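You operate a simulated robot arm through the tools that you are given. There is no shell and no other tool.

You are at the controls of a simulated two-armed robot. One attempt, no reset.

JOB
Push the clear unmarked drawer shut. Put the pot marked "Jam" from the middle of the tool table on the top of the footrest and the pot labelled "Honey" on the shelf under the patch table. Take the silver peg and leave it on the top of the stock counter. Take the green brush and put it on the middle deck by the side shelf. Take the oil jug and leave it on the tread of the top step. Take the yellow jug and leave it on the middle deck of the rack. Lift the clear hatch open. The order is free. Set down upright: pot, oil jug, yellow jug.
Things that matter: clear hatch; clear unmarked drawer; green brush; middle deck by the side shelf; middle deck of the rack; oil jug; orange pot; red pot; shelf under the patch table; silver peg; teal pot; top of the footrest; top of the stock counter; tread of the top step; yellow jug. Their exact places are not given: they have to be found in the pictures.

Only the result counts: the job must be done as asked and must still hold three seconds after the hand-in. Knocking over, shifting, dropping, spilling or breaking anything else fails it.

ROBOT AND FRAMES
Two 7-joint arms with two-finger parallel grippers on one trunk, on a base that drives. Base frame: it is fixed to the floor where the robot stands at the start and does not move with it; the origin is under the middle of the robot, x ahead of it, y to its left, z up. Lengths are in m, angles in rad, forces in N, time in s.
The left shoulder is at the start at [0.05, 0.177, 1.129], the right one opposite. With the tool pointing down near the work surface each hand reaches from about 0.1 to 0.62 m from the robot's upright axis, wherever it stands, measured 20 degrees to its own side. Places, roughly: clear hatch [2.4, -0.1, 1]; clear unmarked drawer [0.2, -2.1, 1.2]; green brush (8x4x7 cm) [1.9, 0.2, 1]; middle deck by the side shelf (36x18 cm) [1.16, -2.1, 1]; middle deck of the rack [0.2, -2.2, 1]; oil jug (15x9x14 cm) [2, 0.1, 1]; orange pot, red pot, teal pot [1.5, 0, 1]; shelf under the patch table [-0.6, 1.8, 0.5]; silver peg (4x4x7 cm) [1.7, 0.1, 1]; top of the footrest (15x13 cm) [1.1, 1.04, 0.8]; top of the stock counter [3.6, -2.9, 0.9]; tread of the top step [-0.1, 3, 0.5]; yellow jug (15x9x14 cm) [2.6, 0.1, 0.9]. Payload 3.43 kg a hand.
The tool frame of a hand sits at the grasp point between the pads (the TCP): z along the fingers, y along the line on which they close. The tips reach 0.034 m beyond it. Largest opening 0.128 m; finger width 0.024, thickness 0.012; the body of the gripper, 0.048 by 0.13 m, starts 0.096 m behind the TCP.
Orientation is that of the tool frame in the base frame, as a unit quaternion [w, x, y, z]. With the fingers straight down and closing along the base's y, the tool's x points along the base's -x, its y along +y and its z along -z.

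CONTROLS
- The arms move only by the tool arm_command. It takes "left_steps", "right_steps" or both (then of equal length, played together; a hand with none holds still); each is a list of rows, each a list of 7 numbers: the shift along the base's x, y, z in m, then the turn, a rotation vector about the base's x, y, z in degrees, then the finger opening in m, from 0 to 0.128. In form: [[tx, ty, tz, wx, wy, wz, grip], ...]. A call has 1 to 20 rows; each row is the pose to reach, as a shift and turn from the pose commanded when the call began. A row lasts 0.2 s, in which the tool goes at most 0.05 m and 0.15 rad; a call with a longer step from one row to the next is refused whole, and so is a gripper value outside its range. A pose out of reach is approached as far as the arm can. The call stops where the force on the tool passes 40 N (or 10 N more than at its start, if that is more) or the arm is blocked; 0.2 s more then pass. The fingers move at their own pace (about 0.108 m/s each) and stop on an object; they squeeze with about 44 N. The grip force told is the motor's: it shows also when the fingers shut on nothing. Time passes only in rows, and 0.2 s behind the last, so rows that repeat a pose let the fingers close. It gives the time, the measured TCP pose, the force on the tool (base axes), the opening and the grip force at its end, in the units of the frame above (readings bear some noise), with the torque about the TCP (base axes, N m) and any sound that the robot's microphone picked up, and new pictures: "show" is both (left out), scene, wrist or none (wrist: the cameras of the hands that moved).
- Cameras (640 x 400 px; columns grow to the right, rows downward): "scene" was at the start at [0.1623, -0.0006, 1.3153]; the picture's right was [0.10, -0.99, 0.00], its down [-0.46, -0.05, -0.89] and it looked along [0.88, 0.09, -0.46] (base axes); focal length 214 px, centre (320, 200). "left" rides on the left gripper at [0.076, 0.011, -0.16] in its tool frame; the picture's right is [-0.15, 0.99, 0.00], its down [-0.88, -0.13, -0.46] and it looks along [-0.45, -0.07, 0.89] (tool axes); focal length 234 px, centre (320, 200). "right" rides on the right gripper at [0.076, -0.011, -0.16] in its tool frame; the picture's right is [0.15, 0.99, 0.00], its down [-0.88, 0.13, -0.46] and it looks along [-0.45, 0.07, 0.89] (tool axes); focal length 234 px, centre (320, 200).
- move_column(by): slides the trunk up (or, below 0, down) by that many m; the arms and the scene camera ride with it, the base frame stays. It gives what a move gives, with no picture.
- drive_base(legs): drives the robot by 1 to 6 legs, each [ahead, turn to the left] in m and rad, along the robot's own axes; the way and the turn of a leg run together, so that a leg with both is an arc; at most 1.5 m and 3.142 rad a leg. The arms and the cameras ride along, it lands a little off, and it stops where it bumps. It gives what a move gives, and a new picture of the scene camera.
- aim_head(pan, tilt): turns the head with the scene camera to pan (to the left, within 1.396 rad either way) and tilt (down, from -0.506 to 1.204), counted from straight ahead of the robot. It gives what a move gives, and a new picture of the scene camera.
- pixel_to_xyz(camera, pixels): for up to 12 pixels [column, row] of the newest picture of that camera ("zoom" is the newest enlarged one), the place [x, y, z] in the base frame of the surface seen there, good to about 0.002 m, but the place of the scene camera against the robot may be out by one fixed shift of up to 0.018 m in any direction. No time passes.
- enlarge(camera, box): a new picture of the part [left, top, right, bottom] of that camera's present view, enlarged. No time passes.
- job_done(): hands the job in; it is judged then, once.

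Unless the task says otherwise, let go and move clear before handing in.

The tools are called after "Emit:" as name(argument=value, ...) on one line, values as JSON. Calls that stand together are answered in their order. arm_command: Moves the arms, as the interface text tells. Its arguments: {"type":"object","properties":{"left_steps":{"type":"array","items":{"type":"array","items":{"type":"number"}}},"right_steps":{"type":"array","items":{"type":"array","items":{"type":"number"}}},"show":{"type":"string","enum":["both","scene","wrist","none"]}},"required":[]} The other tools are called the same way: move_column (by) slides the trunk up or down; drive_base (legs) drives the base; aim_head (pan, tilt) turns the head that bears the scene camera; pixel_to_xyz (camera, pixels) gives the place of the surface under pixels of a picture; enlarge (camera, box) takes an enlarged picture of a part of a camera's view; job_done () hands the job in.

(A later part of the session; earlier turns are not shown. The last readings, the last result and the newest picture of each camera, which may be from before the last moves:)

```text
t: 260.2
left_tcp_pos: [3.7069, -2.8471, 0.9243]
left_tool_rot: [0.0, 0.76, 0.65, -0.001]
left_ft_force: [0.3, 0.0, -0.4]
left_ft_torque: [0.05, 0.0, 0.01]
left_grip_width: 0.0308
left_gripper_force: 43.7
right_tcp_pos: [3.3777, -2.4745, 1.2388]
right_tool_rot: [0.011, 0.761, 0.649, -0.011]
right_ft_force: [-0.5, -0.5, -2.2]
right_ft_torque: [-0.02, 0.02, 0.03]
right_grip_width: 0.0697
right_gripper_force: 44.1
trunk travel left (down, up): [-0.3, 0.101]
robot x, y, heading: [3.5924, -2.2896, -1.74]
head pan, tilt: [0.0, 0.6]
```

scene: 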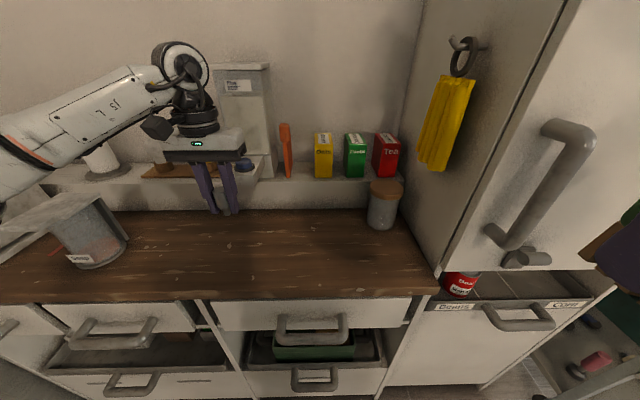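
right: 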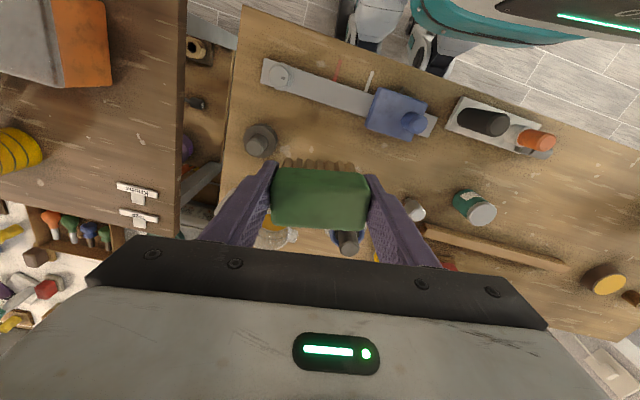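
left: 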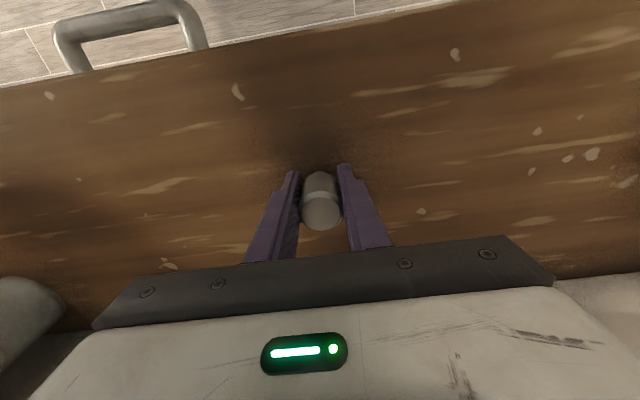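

It's at contact height (force dropped to about -0.4 N). I'll press a hair, open gently and lift away.

Emit:
arm_command(left_steps=[[0, 0, -0.001, 0, 0, 0, 0], [0, 0, -0.001, 0, 0, 0, 0.033], [0, 0, -0.001, 0, 0, 0, 0.04], [0, 0, -0.001, 0, 0, 0, 0.055], [0, 0, -0.001, 0, 0, 0, 0.07], [0, 0, 0.02, 0, 0, 0, 0.07], [0, 0, 0.05, 0, 0, 0, 0.07], [0, 0, 0.09, 0, 0, 0, 0.07], [0, 0, 0.13, 0, 0, 0, 0.07], [0, 0, 0.17, 0, 0, 0, 0.07], [0, 0, 0.21, 0, 0, 0, 0.07], [0, 0, 0.25, 0, 0, 0, 0.07], [0, 0.03, 0.29, 0, 0, 0, 0.07], [0, 0.07, 0.29, 0, 0, 0, 0.07], [0, 0.11, 0.29, 0, 0, 0, 0.07], [0, 0.15, 0.29, 0, 0, 0, 0.07], [0, 0.19, 0.29, 0, 0, 0, 0.07], [0, 0.23, 0.29, 0, 0, 0, 0.07]], show="both")

```text
t: 264.0
left_tcp_pos: [3.7042, -2.6148, 1.214]
left_tool_rot: [0.0, 0.76, 0.65, -0.001]
left_ft_force: [-0.6, 0.5, 0.2]
left_ft_torque: [0.01, 0.03, -0.01]
left_grip_width: 0.0699
left_gripper_force: 0.0
right_tcp_pos: [3.3789, -2.4733, 1.2396]
right_tool_rot: [0.011, 0.761, 0.649, -0.012]
right_ft_force: [-0.1, -0.5, -1.8]
right_ft_torque: [0.0, 0.02, 0.01]
right_grip_width: 0.0696
right_gripper_force: 44.1
trunk travel left (down, up): [-0.3, 0.101]
robot x, y, heading: [3.5929, -2.2856, -1.739]
head pan, tilt: [0.0, 0.6]
```

scene: 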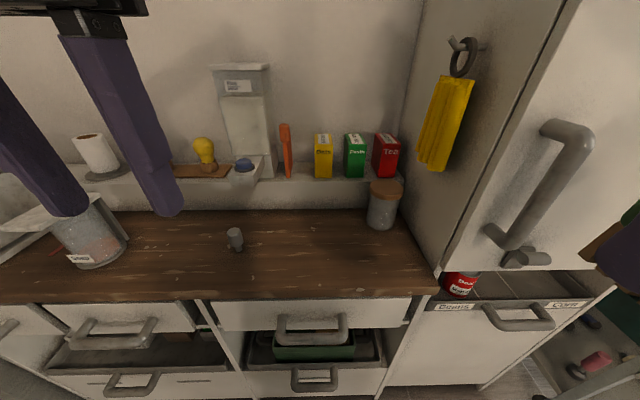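
left: 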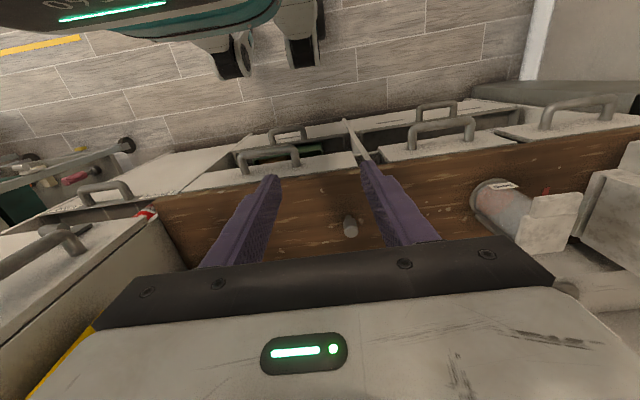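

The peg stands upright on the counter at (235,240). Now I'll back off and drive to the side shelf for the brush.

Emit:
drive_base(legs=[[-0.5, 0], [0, -1.625], [1.4, 0], [1.0, 0], [0, 1.6]])

Emit:
aim_head(pan=0.0, tilt=0.3)

Emit:
enlarge(camera="scene", box=[120, 80, 440, 280])

```text
t: 286.1
left_tcp_pos: [1.4505, -1.5937, 1.2133]
left_tool_rot: [0.001, 0.765, 0.644, 0.0]
left_ft_force: [-0.1, 0.2, 0.0]
left_ft_torque: [0.01, 0.01, -0.04]
left_grip_width: 0.0699
left_gripper_force: 0.1
right_tcp_pos: [1.1266, -1.4476, 1.2394]
right_tool_rot: [0.012, 0.766, 0.643, -0.012]
right_ft_force: [-0.2, 0.2, -1.7]
right_ft_torque: [0.01, 0.0, 0.02]
right_grip_width: 0.0695
right_gripper_force: 43.1
trunk travel left (down, up): [-0.3, 0.101]
robot x, y, heading: [1.3476, -1.2665, -1.75]
head pan, tilt: [0.0, 0.6]
```

scene: 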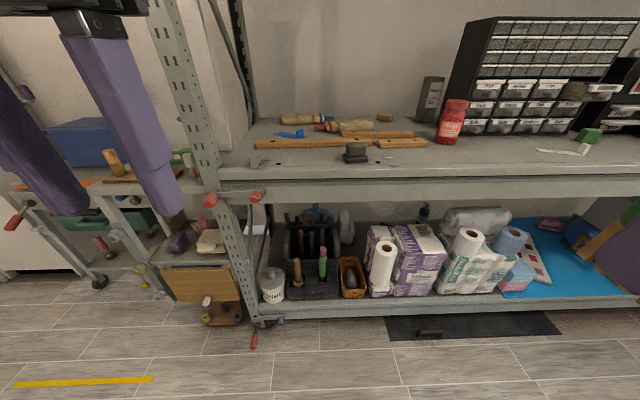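

```text
t: 286.9
left_tcp_pos: [1.4508, -1.5938, 1.2135]
left_tool_rot: [0.001, 0.765, 0.644, 0.0]
left_ft_force: [-0.2, 0.3, 0.9]
left_ft_torque: [-0.01, -0.02, 0.0]
left_grip_width: 0.07
left_gripper_force: 0.0
right_tcp_pos: [1.1247, -1.4476, 1.2396]
right_tool_rot: [0.011, 0.766, 0.642, -0.012]
right_ft_force: [-0.3, 0.0, -2.0]
right_ft_torque: [0.0, 0.03, 0.04]
right_grip_width: 0.0699
right_gripper_force: 44.4
trunk travel left (down, up): [-0.3, 0.101]
robot x, y, heading: [1.3476, -1.2656, -1.751]
head pan, tilt: [0.0, 0.3]
```

scene: 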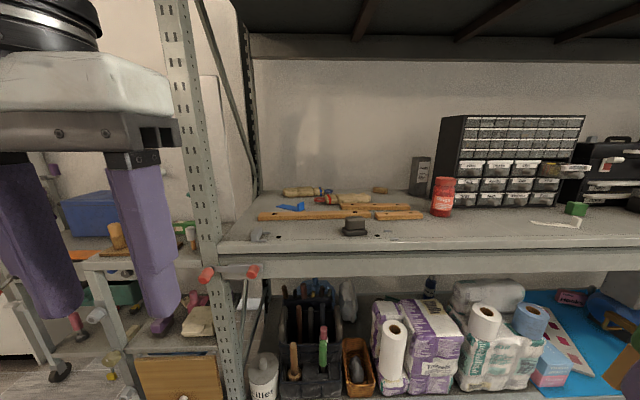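

```text
2.00 times, centred on (280, 180) of scene
```

zoom: 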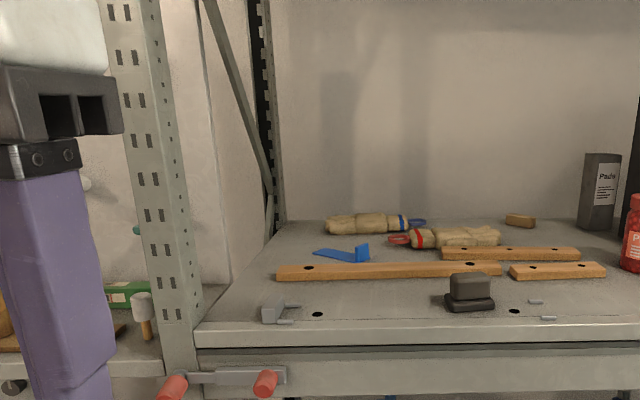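

The rack's middle deck is right here; its left end is next to the side shelf. I'll measure the deck around there.

Emit:
pixel_to_xyz(camera="zoom", pixels=[[200, 325], [400, 310], [600, 310], [240, 270], [350, 300], [230, 300], [390, 290], [330, 265], [280, 310], [470, 300], [270, 230], [330, 325]])

Emit:
pixel_to_xyz(camera="scene", pixels=[[230, 240], [180, 200], [110, 270], [195, 330], [180, 380], [100, 235], [455, 240], [575, 240], [620, 235], [520, 225], [250, 300], [203, 275]])

```text
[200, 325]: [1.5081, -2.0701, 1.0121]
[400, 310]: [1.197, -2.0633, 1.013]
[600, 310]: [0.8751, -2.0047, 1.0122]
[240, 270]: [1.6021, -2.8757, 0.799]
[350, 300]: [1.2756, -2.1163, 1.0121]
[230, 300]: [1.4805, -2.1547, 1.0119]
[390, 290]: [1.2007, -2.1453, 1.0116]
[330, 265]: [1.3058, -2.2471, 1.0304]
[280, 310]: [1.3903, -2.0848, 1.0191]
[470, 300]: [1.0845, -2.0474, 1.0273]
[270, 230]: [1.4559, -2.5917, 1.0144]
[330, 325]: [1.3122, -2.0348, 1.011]
```

```text
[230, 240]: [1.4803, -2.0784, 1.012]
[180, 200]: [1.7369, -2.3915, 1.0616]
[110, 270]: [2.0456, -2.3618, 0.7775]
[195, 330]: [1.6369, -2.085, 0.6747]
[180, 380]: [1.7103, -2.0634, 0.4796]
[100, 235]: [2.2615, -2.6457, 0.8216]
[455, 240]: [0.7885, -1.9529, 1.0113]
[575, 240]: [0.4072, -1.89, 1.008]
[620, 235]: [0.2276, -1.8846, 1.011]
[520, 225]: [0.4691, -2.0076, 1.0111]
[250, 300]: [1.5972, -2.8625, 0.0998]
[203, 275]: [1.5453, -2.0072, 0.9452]
```

The deck is at z≈1.00 with free space around (1.235,-2.115), between the small bolt and the dark block. I'll pull the left hand back from the rack post and drive in.

Emit:
arm_command(left_steps=[[0.03, 0.03, 0, 0, 0, 0, 0.07], [0.06, 0.06, 0, 0, 0, 0, 0.07], [0.09, 0.09, 0.01, 0, 0, 0, 0.07], [0.11, 0.12, 0.02, 0, 0, 0, 0.07], [0.12, 0.15, 0.03, 0, 0, 0, 0.07]], show="none")

Emit:
drive_base(legs=[[0, 0.377], [0.383, 0], [0, -0.377]])

Emit:
aim_head(pan=0.0, tilt=0.6)

```text
t: 288.1
left_tcp_pos: [1.5434, -1.4425, 1.2229]
left_tool_rot: [0.001, 0.765, 0.644, -0.002]
left_ft_force: [0.9, 0.7, 0.1]
left_ft_torque: [-0.04, 0.0, 0.05]
left_grip_width: 0.07
left_gripper_force: 0.1
left hand out of reach, approached as far as the arm can: row 4, 5
right_tcp_pos: [1.1255, -1.4477, 1.2394]
right_tool_rot: [0.011, 0.766, 0.643, -0.012]
right_ft_force: [0.2, 0.5, -0.9]
right_ft_torque: [0.0, 0.02, 0.0]
right_grip_width: 0.0695
right_gripper_force: 43.9
trunk travel left (down, up): [-0.3, 0.101]
robot x, y, heading: [1.3413, -1.2674, -1.751]
head pan, tilt: [0.0, 0.3]
```

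```text
t: 292.8
left_tcp_pos: [1.6182, -1.8212, 1.2226]
left_tool_rot: [0.001, 0.766, 0.643, -0.001]
left_ft_force: [0.4, -0.3, 0.2]
left_ft_torque: [0.04, -0.02, -0.01]
left_grip_width: 0.0698
left_gripper_force: 0.0
right_tcp_pos: [1.2008, -1.8246, 1.2403]
right_tool_rot: [0.012, 0.766, 0.643, -0.012]
right_ft_force: [0.0, 0.0, -1.4]
right_ft_torque: [0.01, 0.01, -0.01]
right_grip_width: 0.0696
right_gripper_force: 44.4
trunk travel left (down, up): [-0.3, 0.101]
robot x, y, heading: [1.4137, -1.6428, -1.753]
head pan, tilt: [0.0, 0.3]
```

scene: 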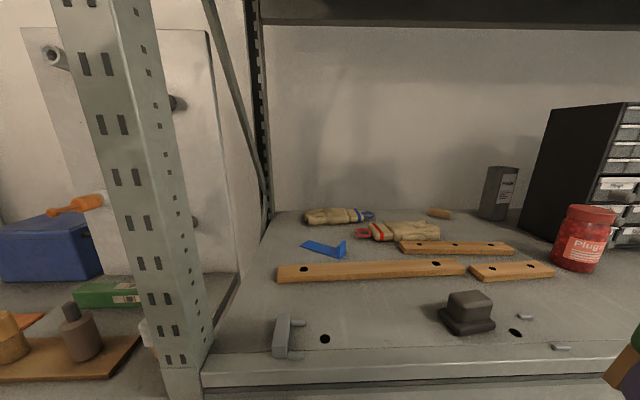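

```text
t: 293.6
left_tcp_pos: [1.6175, -1.8207, 1.2225]
left_tool_rot: [0.001, 0.765, 0.644, -0.001]
left_ft_force: [0.7, 0.3, 0.6]
left_ft_torque: [0.0, 0.01, 0.0]
left_grip_width: 0.0698
left_gripper_force: 0.1
right_tcp_pos: [1.1999, -1.8261, 1.24]
right_tool_rot: [0.011, 0.766, 0.643, -0.012]
right_ft_force: [-0.4, 0.7, -2.2]
right_ft_torque: [0.0, 0.02, 0.01]
right_grip_width: 0.0697
right_gripper_force: 44.1
trunk travel left (down, up): [-0.3, 0.101]
robot x, y, heading: [1.4188, -1.6419, -1.753]
head pan, tilt: [0.0, 0.6]
```

scene: 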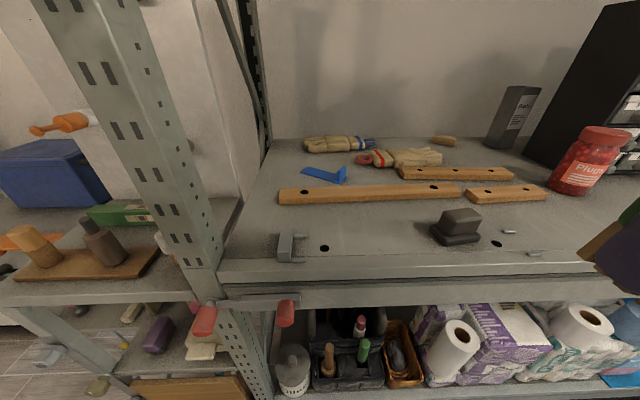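

The free patch is around (375,228) between the hole (325,247) and block (440,232). I'll measure.

Emit:
pixel_to_xyz(camera="scene", pixels=[[375, 228], [375, 210], [375, 245], [432, 230], [455, 215], [460, 242], [290, 245], [375, 262], [375, 200], [330, 225], [300, 232]])

```text
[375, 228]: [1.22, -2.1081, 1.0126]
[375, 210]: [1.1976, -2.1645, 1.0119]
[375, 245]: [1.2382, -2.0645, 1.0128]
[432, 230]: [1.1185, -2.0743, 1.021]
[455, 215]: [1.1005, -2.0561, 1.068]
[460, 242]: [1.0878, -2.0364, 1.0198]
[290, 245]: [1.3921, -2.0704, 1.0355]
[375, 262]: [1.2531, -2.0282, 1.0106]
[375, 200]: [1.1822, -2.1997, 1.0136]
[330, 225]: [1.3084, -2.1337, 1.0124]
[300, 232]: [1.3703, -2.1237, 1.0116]
```

I'll bring the brush over (1.225,-2.115) and check with the wrist camera.

Emit:
arm_command(right_steps=[[0.003, -0.036, 0, 0, 0, 0, 0], [0.006, -0.072, 0, 0, 0, 0, 0], [0.009, -0.108, 0, 0, 0, 0, 0], [0.012, -0.144, 0, 0, 0, 0, 0], [0.015, -0.18, -0.01, 0, 0, 0, 0], [0.018, -0.216, -0.03, 0, 0, 0, 0], [0.021, -0.25, -0.05, 0, 0, 0, 0], [0.025, -0.287, -0.07, 0, 0, 0, 0], [0.025, -0.287, -0.1, 0, 0, 0, 0]], show="both")

Emit:
pixel_to_xyz(camera="right", pixels=[[320, 120], [240, 120], [400, 120], [320, 80], [200, 170], [430, 170]])

```text
t: 295.6
left_tcp_pos: [1.6175, -1.8219, 1.2229]
left_tool_rot: [0.0, 0.765, 0.644, -0.001]
left_ft_force: [-1.2, -0.1, 0.0]
left_ft_torque: [0.02, -0.03, 0.01]
left_grip_width: 0.0699
left_gripper_force: 0.0
right_tcp_pos: [1.2246, -2.1115, 1.1396]
right_tool_rot: [0.012, 0.766, 0.643, -0.012]
right_ft_force: [0.3, 0.3, -1.4]
right_ft_torque: [0.01, -0.01, 0.02]
right_grip_width: 0.0696
right_gripper_force: 44.1
trunk travel left (down, up): [-0.3, 0.101]
robot x, y, heading: [1.4177, -1.6438, -1.754]
head pan, tilt: [0.0, 0.6]
```

scene: 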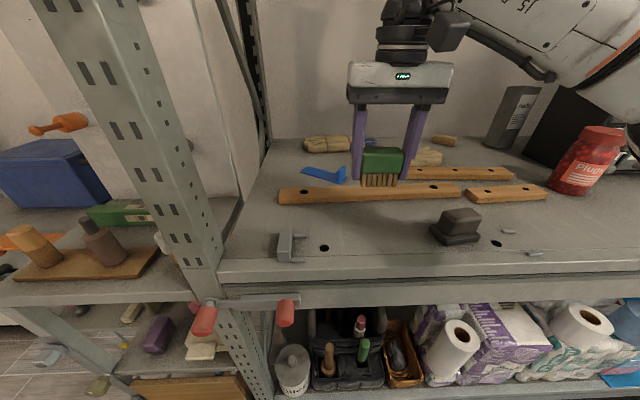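
right: 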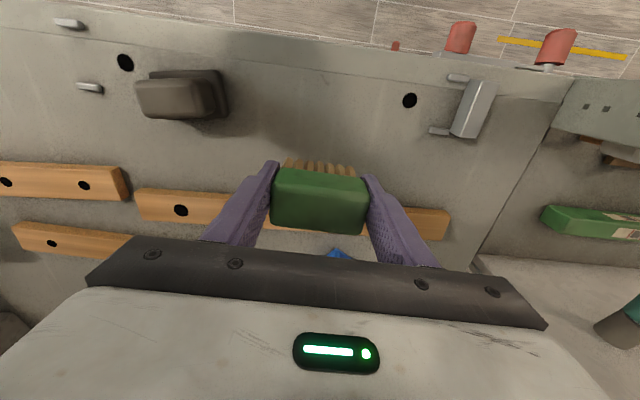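

```text
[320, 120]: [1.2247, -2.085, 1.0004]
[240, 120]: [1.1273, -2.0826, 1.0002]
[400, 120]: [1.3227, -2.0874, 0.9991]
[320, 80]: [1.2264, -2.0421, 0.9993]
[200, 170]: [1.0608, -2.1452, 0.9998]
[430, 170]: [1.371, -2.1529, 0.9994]
```

Deck z=1.000 and the spot is clear. I'll lower the brush to the deck, release, and lift.

Emit:
arm_command(right_steps=[[0, 0.005, -0.03, 0, 0, 0, 0], [0, 0.005, -0.06, 0, 0, 0, 0], [0, 0.005, -0.08, 0, 0, 0, 0], [0, 0.005, -0.089, 0, 0, 0, 0], [0, 0.005, -0.092, 0, 0, 0, 0], [0, 0.005, -0.094, 0, 0, 0, 0]], show="wrist")

```text
t: 297.0
left_tcp_pos: [1.6183, -1.8211, 1.2232]
left_tool_rot: [0.0, 0.765, 0.644, 0.0]
left_ft_force: [-0.2, -0.1, 0.5]
left_ft_torque: [0.01, -0.01, 0.01]
left_grip_width: 0.0698
left_gripper_force: 0.1
right_tcp_pos: [1.2254, -2.1079, 1.0449]
right_tool_rot: [0.012, 0.766, 0.643, -0.012]
right_ft_force: [0.9, 0.2, -1.4]
right_ft_torque: [-0.01, -0.01, -0.01]
right_grip_width: 0.0695
right_gripper_force: 43.8
trunk travel left (down, up): [-0.3, 0.101]
robot x, y, heading: [1.4155, -1.6445, -1.754]
head pan, tilt: [0.0, 0.6]
```

right: 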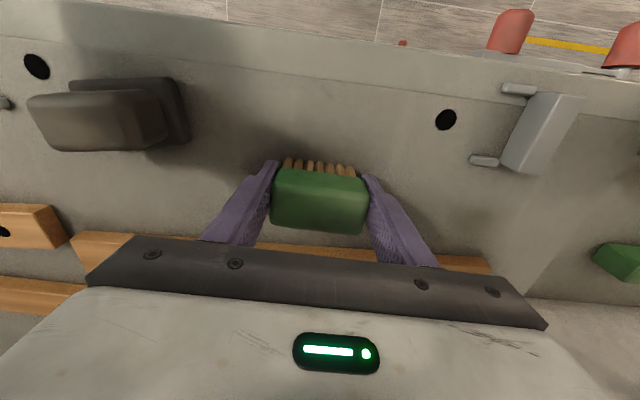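

Still about -1.4 N; I'll lower in 1.5 mm steps until it touches.

Emit:
arm_command(right_steps=[[0, 0, -0.0015, 0, 0, 0, 0], [0, 0, -0.003, 0, 0, 0, 0], [0, 0, -0.003, 0, 0, 0, 0]], show="none")

```text
t: 297.8
left_tcp_pos: [1.618, -1.8195, 1.2231]
left_tool_rot: [0.001, 0.765, 0.644, -0.001]
left_ft_force: [0.7, -0.2, -0.5]
left_ft_torque: [-0.01, 0.0, 0.02]
left_grip_width: 0.0702
left_gripper_force: 0.0
right_tcp_pos: [1.2253, -2.1067, 1.0445]
right_tool_rot: [0.013, 0.767, 0.642, -0.014]
right_ft_force: [-3.1, -3.5, 18.1]
right_ft_torque: [0.1, 0.58, 0.1]
right_grip_width: 0.0693
right_gripper_force: 43.6
trunk travel left (down, up): [-0.3, 0.101]
robot x, y, heading: [1.4148, -1.6447, -1.754]
head pan, tilt: [0.0, 0.6]
```

Contact now (18 N upward). I'll ease up slightly, open, and lift clear.

Emit:
arm_command(right_steps=[[0, 0, 0.002, 0, 0, 0, 0], [0, 0, 0.002, 0, 0, 0, 0.075], [0, 0, 0.002, 0, 0, 0, 0.09], [0, 0, 0.002, 0, 0, 0, 0.1], [0, 0, 0.03, 0, 0, 0, 0.1], [0, 0, 0.07, 0, 0, 0, 0.1], [0, 0, 0.11, 0, 0, 0, 0.1], [0, 0, 0.15, 0, 0, 0, 0.1], [-0.01, 0.03, 0.18, 0, 0, 0, 0.1], [-0.02, 0.07, 0.19, 0, 0, 0, 0.1], [-0.03, 0.11, 0.19, 0, 0, 0, 0.1], [-0.03, 0.15, 0.19, 0, 0, 0, 0.1], [-0.03, 0.19, 0.19, 0, 0, 0, 0.1], [-0.03, 0.23, 0.19, 0, 0, 0, 0.1]], show="both")

```text
t: 300.8
left_tcp_pos: [1.6187, -1.8208, 1.2232]
left_tool_rot: [0.001, 0.765, 0.644, -0.001]
left_ft_force: [-0.7, 0.2, -0.6]
left_ft_torque: [0.0, 0.03, -0.01]
left_grip_width: 0.0698
left_gripper_force: 0.0
right_tcp_pos: [1.1958, -1.8749, 1.2329]
right_tool_rot: [0.013, 0.766, 0.643, -0.012]
right_ft_force: [-0.5, 0.0, 0.2]
right_ft_torque: [-0.04, 0.0, 0.03]
right_grip_width: 0.1002
right_gripper_force: 0.1
trunk travel left (down, up): [-0.3, 0.101]
robot x, y, heading: [1.4194, -1.644, -1.756]
head pan, tilt: [0.0, 0.6]
```

scene: 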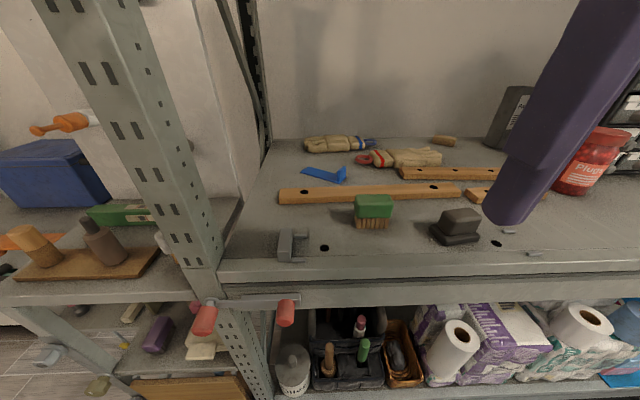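
right: 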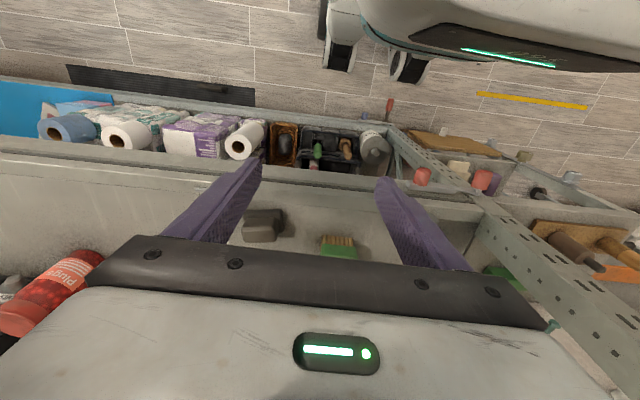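

The brush stands on the deck at (373,210). Next I'll drive along the rack to the drawer cabinets and look for the clear unmarked drawer.

Emit:
drive_base(legs=[[-0.35, 0], [0, -1.55], [1.15, 0], [0, 1.55]])

Emit:
aim_head(pan=0.0, tilt=0.2)

Emit:
enlarge(camera="scene", box=[180, 100, 480, 280])

```text
t: 316.1
left_tcp_pos: [0.5518, -1.2786, 1.2229]
left_tool_rot: [0.001, 0.772, 0.636, 0.0]
left_ft_force: [0.8, -0.2, 0.0]
left_ft_torque: [0.02, 0.01, 0.0]
left_grip_width: 0.0702
left_gripper_force: 0.0
right_tcp_pos: [0.1279, -1.3265, 1.2333]
right_tool_rot: [0.011, 0.773, 0.634, -0.013]
right_ft_force: [-0.4, 0.1, -0.1]
right_ft_torque: [-0.01, 0.02, 0.05]
right_grip_width: 0.1
right_gripper_force: 0.1
trunk travel left (down, up): [-0.3, 0.101]
robot x, y, heading: [0.3565, -1.0961, -1.779]
head pan, tilt: [0.0, 0.6]
```

scene: 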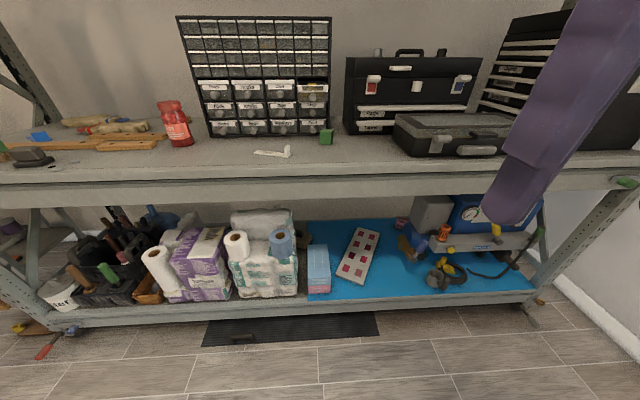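

```text
t: 316.9
left_tcp_pos: [0.5509, -1.2799, 1.2225]
left_tool_rot: [0.0, 0.772, 0.635, 0.0]
left_ft_force: [-0.4, -0.8, 0.8]
left_ft_torque: [0.0, 0.02, -0.02]
left_grip_width: 0.07
left_gripper_force: 0.0
right_tcp_pos: [0.1277, -1.3269, 1.2338]
right_tool_rot: [0.011, 0.774, 0.633, -0.012]
right_ft_force: [0.2, -0.1, -0.7]
right_ft_torque: [0.02, 0.0, 0.05]
right_grip_width: 0.1001
right_gripper_force: 0.1
trunk travel left (down, up): [-0.3, 0.101]
robot x, y, heading: [0.3592, -1.0934, -1.776]
head pan, tilt: [0.0, 0.201]
```

scene: 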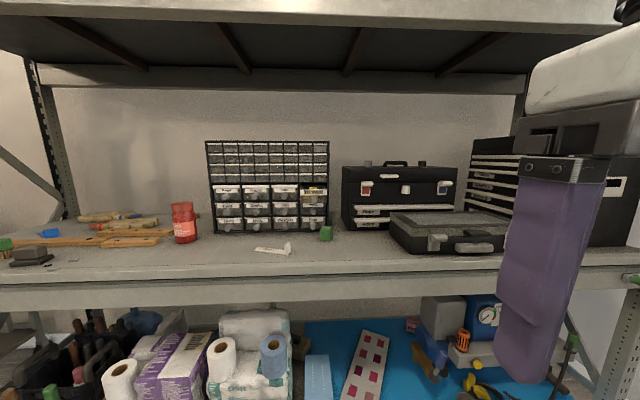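

```text
2.13 times, centred on (330, 190) of scene
```

zoom: 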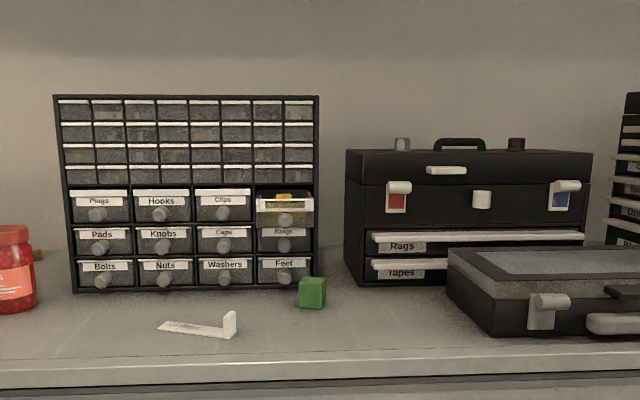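

The open, unlabelled clear drawer is at zoom (284,208), top-right of the labelled rows, sticking out. I'll measure its front and the cabinet's plane.

Emit:
pixel_to_xyz(camera="zoom", pixels=[[284, 220], [262, 215], [305, 215], [284, 197], [285, 206], [223, 214], [223, 202], [163, 214], [284, 246], [284, 235], [310, 292], [223, 245]])

Emit:
enlarge(camera="scene", box=[270, 170, 350, 250])

```text
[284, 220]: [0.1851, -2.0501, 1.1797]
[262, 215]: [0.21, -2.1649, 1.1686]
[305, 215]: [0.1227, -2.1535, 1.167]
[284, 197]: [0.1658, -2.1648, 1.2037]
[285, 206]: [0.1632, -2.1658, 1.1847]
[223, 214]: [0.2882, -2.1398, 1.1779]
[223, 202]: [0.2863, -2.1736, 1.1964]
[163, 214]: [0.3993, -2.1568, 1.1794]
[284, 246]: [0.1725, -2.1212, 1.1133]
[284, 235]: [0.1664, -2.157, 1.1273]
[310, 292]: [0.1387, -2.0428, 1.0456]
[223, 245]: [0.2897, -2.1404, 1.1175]
```

```text
5.00 times, centred on (310, 210) of scene
```

zoom: 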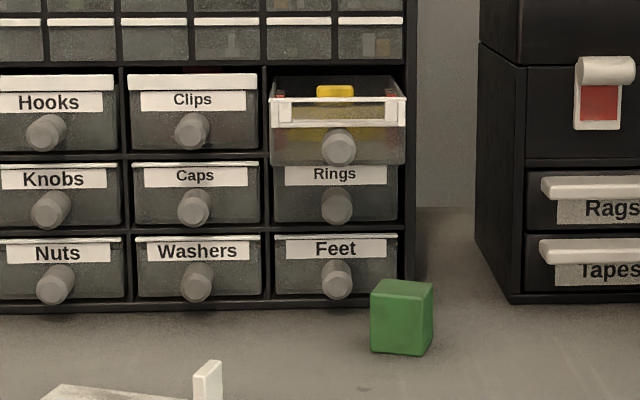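

The drawer's knob sticks out to y≈-2.05 (closed knobs sit at ≈-2.12 to -2.14), z≈1.168, x≈0.185. I'll drive closer so the right hand can push it.

Emit:
pixel_to_xyz(camera="zoom", pixels=[[480, 120], [500, 180], [525, 200], [600, 90], [338, 147], [380, 150], [290, 148], [400, 320], [190, 132]])

Emit:
drive_base(legs=[[0, 0.335], [0.52, 0], [0, -0.29]])

Emit:
aim_head(pan=-0.2, tilt=0.3)

```text
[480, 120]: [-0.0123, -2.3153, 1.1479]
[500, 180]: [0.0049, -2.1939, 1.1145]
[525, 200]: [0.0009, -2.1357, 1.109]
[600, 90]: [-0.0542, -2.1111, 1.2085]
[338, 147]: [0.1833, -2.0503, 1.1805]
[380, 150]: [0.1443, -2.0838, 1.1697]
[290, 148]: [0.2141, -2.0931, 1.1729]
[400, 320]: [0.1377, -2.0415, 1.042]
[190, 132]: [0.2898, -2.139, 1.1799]
```

```text
t: 321.0
left_tcp_pos: [0.6647, -1.7074, 1.2231]
left_tool_rot: [0.0, 0.657, 0.753, -0.001]
left_ft_force: [-0.3, -1.2, -0.2]
left_ft_torque: [-0.01, -0.02, 0.0]
left_grip_width: 0.0699
left_gripper_force: 0.1
right_tcp_pos: [0.2778, -1.8873, 1.2331]
right_tool_rot: [0.013, 0.659, 0.752, -0.01]
right_ft_force: [0.5, 1.2, 0.5]
right_ft_torque: [-0.01, 0.03, 0.0]
right_grip_width: 0.1001
right_gripper_force: 0.1
trunk travel left (down, up): [-0.3, 0.101]
robot x, y, heading: [0.4187, -1.5999, -1.44]
head pan, tilt: [0.0, 0.201]
stopped in leg 2: the robot was blocked; the commanded pose is now the measured one
```

scene: 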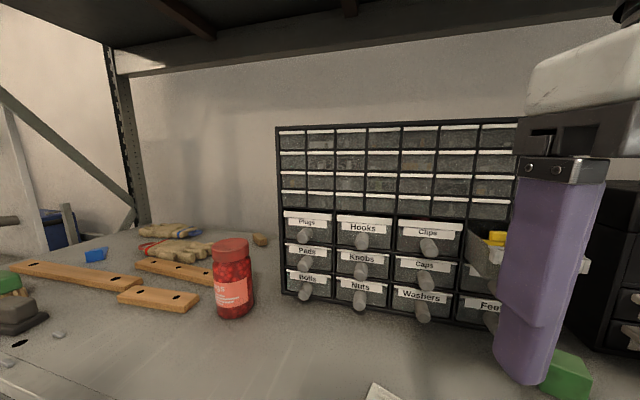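

```text
t: 321.7
left_tcp_pos: [0.6645, -1.7092, 1.2233]
left_tool_rot: [0.0, 0.658, 0.753, -0.001]
left_ft_force: [0.5, -0.9, 0.0]
left_ft_torque: [0.03, 0.01, -0.01]
left_grip_width: 0.0699
left_gripper_force: 0.1
right_tcp_pos: [0.2786, -1.8896, 1.2339]
right_tool_rot: [0.013, 0.659, 0.752, -0.009]
right_ft_force: [0.2, 0.0, 0.5]
right_ft_torque: [-0.03, 0.02, 0.04]
right_grip_width: 0.1002
right_gripper_force: 0.0
trunk travel left (down, up): [-0.3, 0.101]
robot x, y, heading: [0.4215, -1.5985, -1.441]
head pan, tilt: [-0.201, 0.3]
```

scene: 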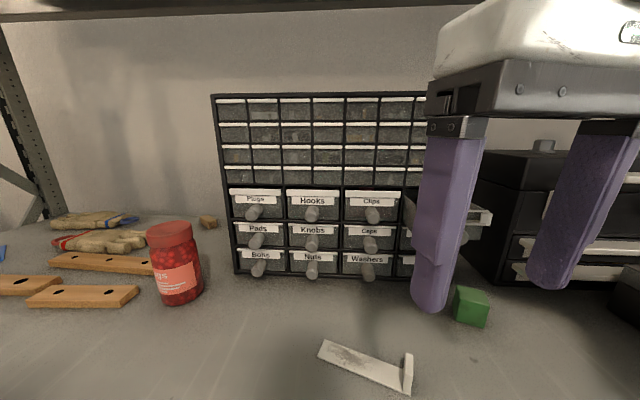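

The base was blocked at y≈-1.60 (perhaps against the lower deck or the floor mat's item). I'll look down to check what is there.

Emit:
drive_base(legs=[[-0.05, 0]])

Emit:
aim_head(pan=-0.3, tilt=1.0)

Emit:
arm_command(left_steps=[[0, 0, 0, 0, 0, 0, 0.07]], right_steps=[[0, 0, 0.0, 0, 0, 0, 0.05]], show="wrist")

```text
t: 322.6
left_tcp_pos: [0.6583, -1.6583, 1.2228]
left_tool_rot: [0.0, 0.657, 0.754, -0.001]
left_ft_force: [-0.8, 1.1, 0.5]
left_ft_torque: [-0.02, -0.03, 0.0]
left_grip_width: 0.0702
left_gripper_force: 0.1
right_tcp_pos: [0.2716, -1.8385, 1.2338]
right_tool_rot: [0.013, 0.658, 0.753, -0.011]
right_ft_force: [0.1, 0.1, -0.3]
right_ft_torque: [-0.12, 0.01, -0.01]
right_grip_width: 0.1003
right_gripper_force: 0.1
trunk travel left (down, up): [-0.3, 0.101]
robot x, y, heading: [0.4123, -1.5484, -1.451]
head pan, tilt: [-0.201, 0.3]
```

scene: 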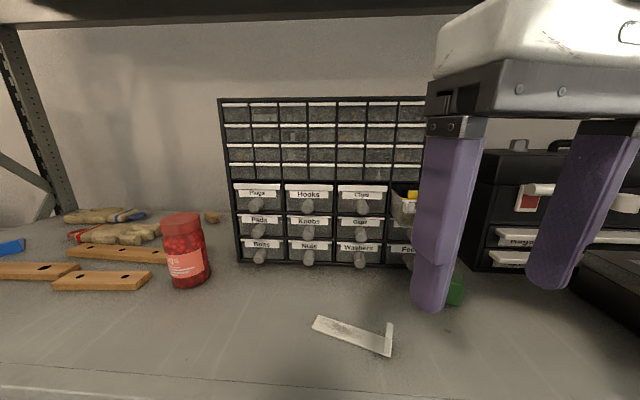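

```text
t: 323.7
left_tcp_pos: [0.6584, -1.6585, 1.2225]
left_tool_rot: [0.0, 0.657, 0.754, -0.001]
left_ft_force: [0.5, -1.3, 0.2]
left_ft_torque: [0.0, 0.01, 0.02]
left_grip_width: 0.0701
left_gripper_force: 0.0
right_tcp_pos: [0.2731, -1.8401, 1.233]
right_tool_rot: [0.012, 0.658, 0.753, -0.01]
right_ft_force: [0.0, -0.3, -0.6]
right_ft_torque: [0.04, 0.02, -0.03]
right_grip_width: 0.1001
right_gripper_force: 0.0
trunk travel left (down, up): [-0.3, 0.101]
robot x, y, heading: [0.4149, -1.549, -1.443]
head pan, tilt: [-0.3, 1.0]
```

scene: 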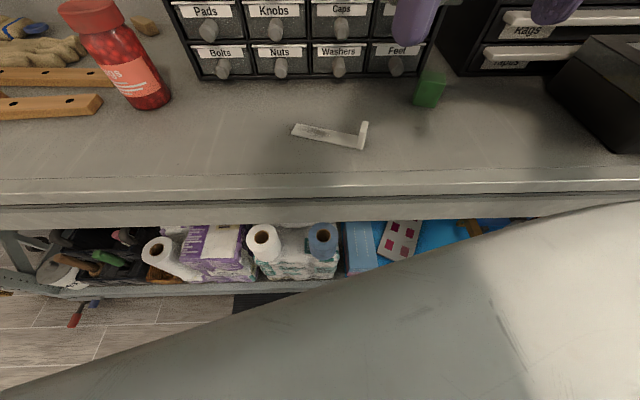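

```text
t: 324.1
left_tcp_pos: [0.6582, -1.6583, 1.2224]
left_tool_rot: [0.001, 0.658, 0.753, -0.001]
left_ft_force: [-0.4, 1.0, -0.7]
left_ft_torque: [0.0, 0.02, 0.03]
left_grip_width: 0.0699
left_gripper_force: 0.0
right_tcp_pos: [0.2725, -1.8398, 1.2334]
right_tool_rot: [0.013, 0.658, 0.753, -0.009]
right_ft_force: [0.1, 0.2, 0.1]
right_ft_torque: [0.0, -0.02, -0.02]
right_grip_width: 0.0501
right_gripper_force: 0.1
trunk travel left (down, up): [-0.3, 0.101]
robot x, y, heading: [0.4139, -1.549, -1.449]
head pan, tilt: [-0.3, 1.0]
```

right: 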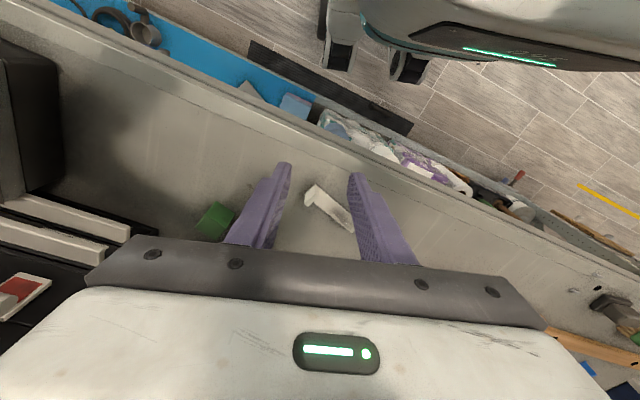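
left: 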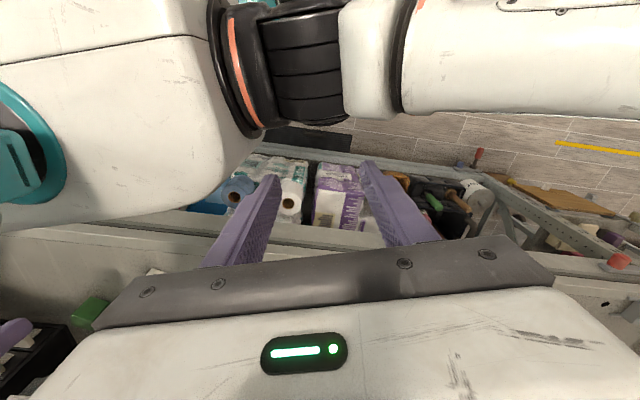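

The base touches the rack's low deck, so I can't get nearer; I'll push with a forward-pointing hand instead. First I'll square up to the rack.

Emit:
drive_base(legs=[[0, -0.28]])

Emit:
aim_head(pan=-0.15, tilt=0.3)

```text
t: 325.4
left_tcp_pos: [0.6179, -1.7209, 1.2227]
left_tool_rot: [0.001, 0.756, 0.654, -0.001]
left_ft_force: [0.5, 0.3, 0.6]
left_ft_torque: [0.03, -0.02, 0.01]
left_grip_width: 0.07
left_gripper_force: 0.0
right_tcp_pos: [0.1978, -1.7899, 1.2322]
right_tool_rot: [0.012, 0.757, 0.653, -0.011]
right_ft_force: [0.0, 0.6, 0.2]
right_ft_torque: [-0.03, 0.01, 0.03]
right_grip_width: 0.0499
right_gripper_force: 0.0
trunk travel left (down, up): [-0.3, 0.101]
robot x, y, heading: [0.4104, -1.548, -1.729]
head pan, tilt: [-0.3, 1.0]
```

scene: 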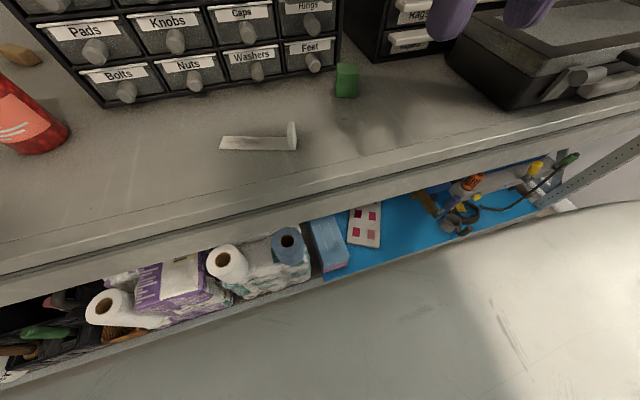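

```text
t: 326.5
left_tcp_pos: [0.6177, -1.7216, 1.2229]
left_tool_rot: [0.0, 0.756, 0.655, -0.001]
left_ft_force: [-0.8, 0.3, 0.7]
left_ft_torque: [-0.02, -0.01, -0.02]
left_grip_width: 0.0701
left_gripper_force: 0.2
right_tcp_pos: [0.1984, -1.7909, 1.2332]
right_tool_rot: [0.011, 0.757, 0.654, -0.012]
right_ft_force: [0.6, -0.1, -0.1]
right_ft_torque: [0.01, 0.01, 0.01]
right_grip_width: 0.05
right_gripper_force: 0.1
trunk travel left (down, up): [-0.3, 0.101]
robot x, y, heading: [0.4146, -1.5504, -1.723]
head pan, tilt: [-0.15, 0.3]
```

scene: 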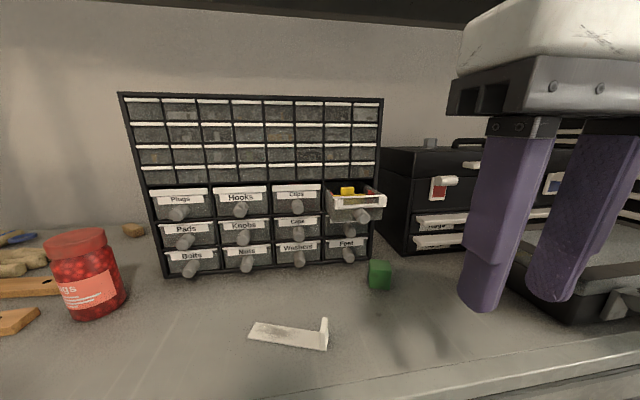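

I'll measure the drawer's knob and its neighbours again from here.

Emit:
pixel_to_xyz(camera="scene", pixels=[[362, 215], [365, 218], [340, 207], [372, 207], [298, 208], [298, 212], [240, 211], [355, 190], [348, 255], [380, 200], [345, 232], [325, 195]])

Emit:
enlarge(camera="scene", box=[280, 160, 420, 270])

```text
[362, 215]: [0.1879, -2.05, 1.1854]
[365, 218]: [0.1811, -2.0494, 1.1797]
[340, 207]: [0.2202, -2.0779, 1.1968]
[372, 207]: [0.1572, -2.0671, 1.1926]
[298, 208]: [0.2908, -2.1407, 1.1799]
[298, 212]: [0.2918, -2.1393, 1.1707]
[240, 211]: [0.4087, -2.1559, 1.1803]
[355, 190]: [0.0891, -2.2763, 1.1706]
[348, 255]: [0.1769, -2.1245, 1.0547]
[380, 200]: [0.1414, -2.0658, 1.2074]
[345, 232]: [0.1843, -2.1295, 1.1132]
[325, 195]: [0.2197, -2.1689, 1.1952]
```

```text
3.64 times, centred on (350, 215) of scene
```

zoom: 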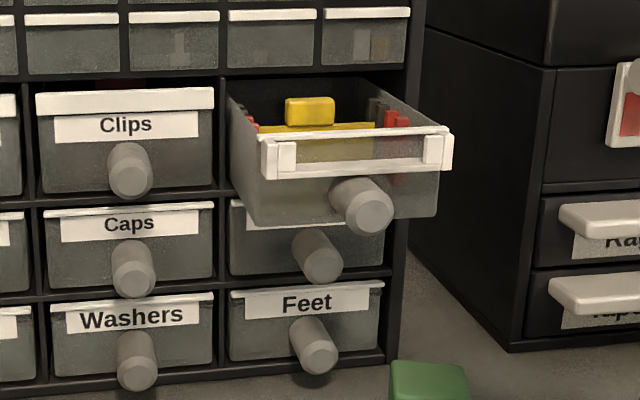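

The knob is at about (0.183,-2.052,1.168). I'll close the right fingers, tilt the hand to point forward and bring the tips ~5 cm in front of the knob.

Emit:
arm_command(right_steps=[[0, -0.016, -0.006, -7.2, 1.1, 0, 0], [0, -0.032, -0.012, -14.4, 2.2, 0, 0], [0, -0.048, -0.018, -21.6, 3.3, 0, 0], [0, -0.064, -0.024, -28.8, 4.4, 0, 0], [0, -0.08, -0.03, -36, 5.5, 0, 0], [-0.001, -0.096, -0.036, -43.2, 6.6, 0, 0], [-0.001, -0.112, -0.042, -50.4, 7.7, 0, 0], [-0.001, -0.128, -0.048, -57.6, 8.8, 0, 0], [-0.002, -0.144, -0.054, -64.8, 9.9, 0, 0], [-0.002, -0.16, -0.06, -72, 11, 0, 0], [-0.002, -0.178, -0.065, -79.1, 12.1, 0, 0]], show="both")

```text
t: 328.9
left_tcp_pos: [0.6188, -1.7227, 1.2226]
left_tool_rot: [-0.001, 0.756, 0.655, 0.0]
left_ft_force: [-0.6, 0.4, -0.6]
left_ft_torque: [0.03, -0.02, 0.01]
left_grip_width: 0.0699
left_gripper_force: 0.0
right_tcp_pos: [0.2048, -1.9927, 1.1777]
right_tool_rot: [0.425, 0.572, 0.494, -0.498]
right_ft_force: [0.3, -0.9, -0.3]
right_ft_torque: [0.0, 0.0, 0.03]
right_grip_width: 0.0001
right_gripper_force: 32.9
right hand out of reach, approached as far as the arm can: row 9, 10, 11
trunk travel left (down, up): [-0.3, 0.101]
robot x, y, heading: [0.4122, -1.5485, -1.722]
head pan, tilt: [-0.15, 0.3]
```

scene: 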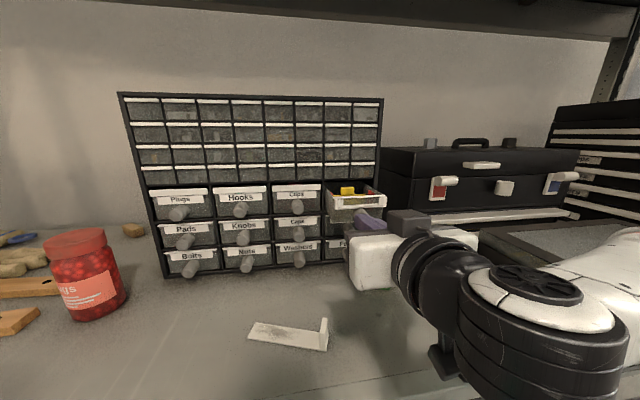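
right: 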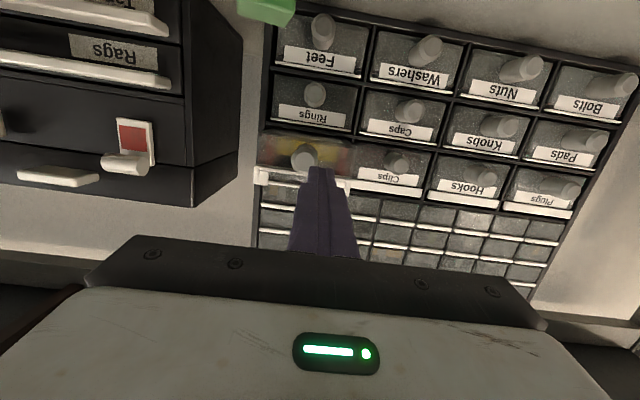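

The hand points forward with its tips about 2-3 cm in front of the knob (303,157), slightly to its left. I'll measure the knob with the wrist camera.

Emit:
pixel_to_xyz(camera="right", pixels=[[303, 157], [303, 150], [298, 162], [313, 95], [398, 163], [265, 177], [345, 184], [318, 172]])

Emit:
enlarge(camera="right", box=[240, 70, 440, 220])

```text
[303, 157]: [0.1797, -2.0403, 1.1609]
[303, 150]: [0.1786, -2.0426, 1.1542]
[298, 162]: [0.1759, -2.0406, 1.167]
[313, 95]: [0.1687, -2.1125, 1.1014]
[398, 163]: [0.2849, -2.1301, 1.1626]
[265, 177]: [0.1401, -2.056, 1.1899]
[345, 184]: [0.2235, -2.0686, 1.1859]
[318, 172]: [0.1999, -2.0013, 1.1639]
```

```text
2.67 times, centred on (340, 145) of right
```

zoom: 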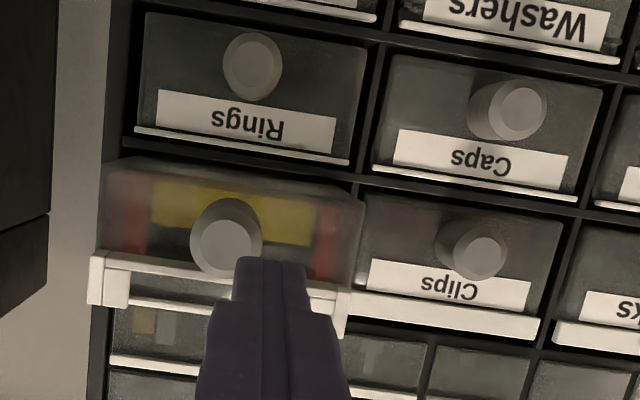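

The knob tip is (0.180,-2.041,1.163) and the closed position should be about y=-2.1125. I'll align the tips with the knob first.

Emit:
arm_command(right_steps=[[-0.005, -0.015, 0, 0, 0, 0, 0], [-0.01, -0.028, 0, 0, 0, 0, 0]], show="wrist")

```text
t: 329.5
left_tcp_pos: [0.6194, -1.7216, 1.223]
left_tool_rot: [0.0, 0.755, 0.655, -0.002]
left_ft_force: [0.1, -0.2, 0.1]
left_ft_torque: [0.0, 0.0, -0.01]
left_grip_width: 0.07
left_gripper_force: 0.0
right_tcp_pos: [0.1964, -2.0196, 1.1784]
right_tool_rot: [0.426, 0.571, 0.494, -0.498]
right_ft_force: [0.8, 0.5, -0.3]
right_ft_torque: [0.02, 0.0, 0.03]
right_grip_width: 0.0
right_gripper_force: 33.2
trunk travel left (down, up): [-0.3, 0.101]
robot x, y, heading: [0.4116, -1.5492, -1.728]
head pan, tilt: [-0.15, 0.3]
```

right: 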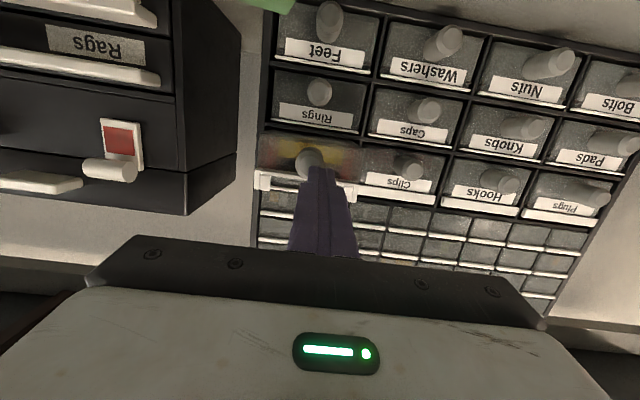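

I'll check whether the knob has moved or the tips are beside it.

Emit:
pixel_to_xyz(camera="right", pixels=[[306, 158], [303, 163], [308, 152], [265, 180], [348, 188], [318, 172], [320, 90], [412, 165]])

Emit:
enlarge(camera="right", box=[240, 110, 400, 220])

Emit:
enlarge(camera="scene", box=[300, 170, 420, 260])

```text
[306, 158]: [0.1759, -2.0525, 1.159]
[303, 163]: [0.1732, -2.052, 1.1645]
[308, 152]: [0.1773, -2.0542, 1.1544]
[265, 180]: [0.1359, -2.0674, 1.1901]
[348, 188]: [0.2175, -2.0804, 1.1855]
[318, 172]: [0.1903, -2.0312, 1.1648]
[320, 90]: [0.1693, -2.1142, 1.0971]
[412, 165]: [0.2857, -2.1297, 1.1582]
```

```text
3.64 times, centred on (320, 165) of right
```

zoom: 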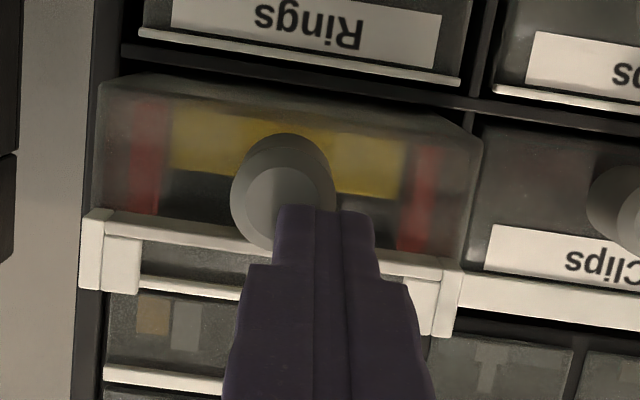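

```text
4.44 times, centred on (360, 215) of scene
```

zoom: 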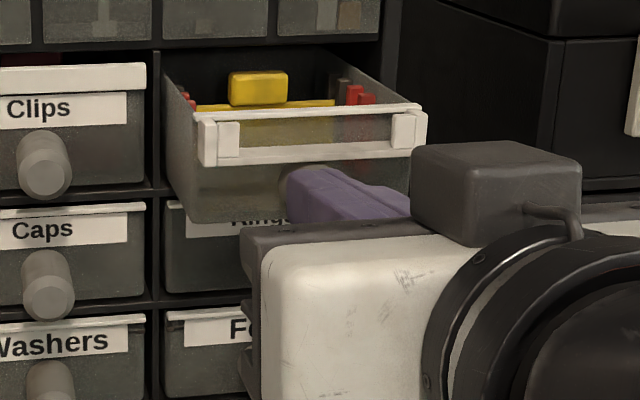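

The tips are pushing the knob (it moved to y≈-2.053) but off-centre. I'll back off, re-centre on the knob and push it in along the rack's normal.

Emit:
arm_command(right_steps=[[0.003, 0.02, 0, 0, 0, 0, 0], [-0.0089, 0.0218, -0.01, 0, 0, 0, 0], [-0.0119, 0.0018, -0.01, 0, 0, 0, 0], [-0.0142, -0.0132, -0.01, 0, 0, 0, 0], [-0.0165, -0.028, -0.01, 0, 0, 0, 0], [-0.0188, -0.043, -0.01, 0, 0, 0, 0], [-0.0202, -0.0525, -0.01, 0, 0, 0, 0]], show="both")

```text
t: 331.1
left_tcp_pos: [0.6187, -1.724, 1.2227]
left_tool_rot: [0.0, 0.756, 0.655, -0.001]
left_ft_force: [0.3, 0.0, 0.0]
left_ft_torque: [0.01, 0.03, -0.02]
left_grip_width: 0.0699
left_gripper_force: 0.0
right_tcp_pos: [0.1759, -2.073, 1.1679]
right_tool_rot: [0.427, 0.571, 0.495, -0.497]
right_ft_force: [0.5, 0.2, 0.0]
right_ft_torque: [-0.01, 0.02, 0.01]
right_grip_width: 0.0
right_gripper_force: 33.1
right hand out of reach, approached as far as the arm can: row 2
trunk travel left (down, up): [-0.3, 0.101]
robot x, y, heading: [0.4131, -1.5481, -1.722]
head pan, tilt: [-0.15, 0.3]
```

scene: 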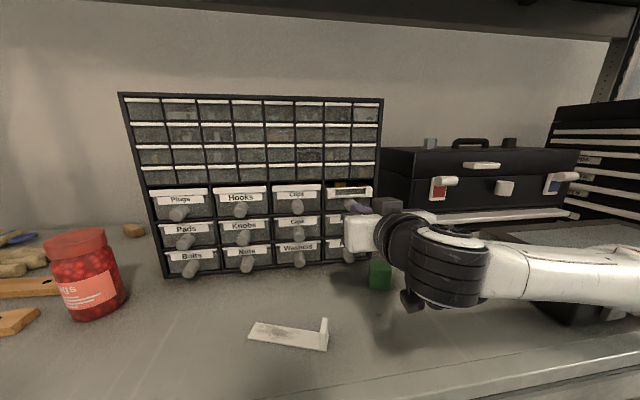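
right: 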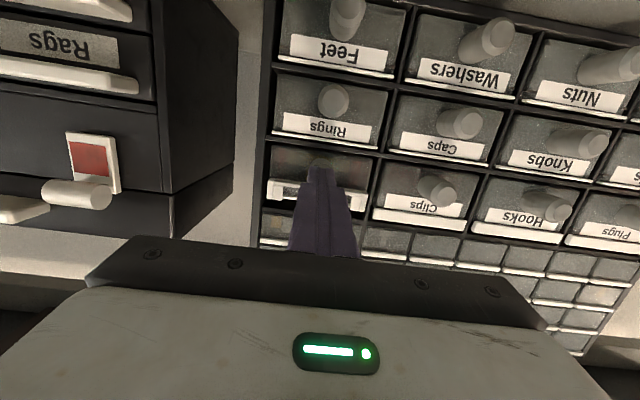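

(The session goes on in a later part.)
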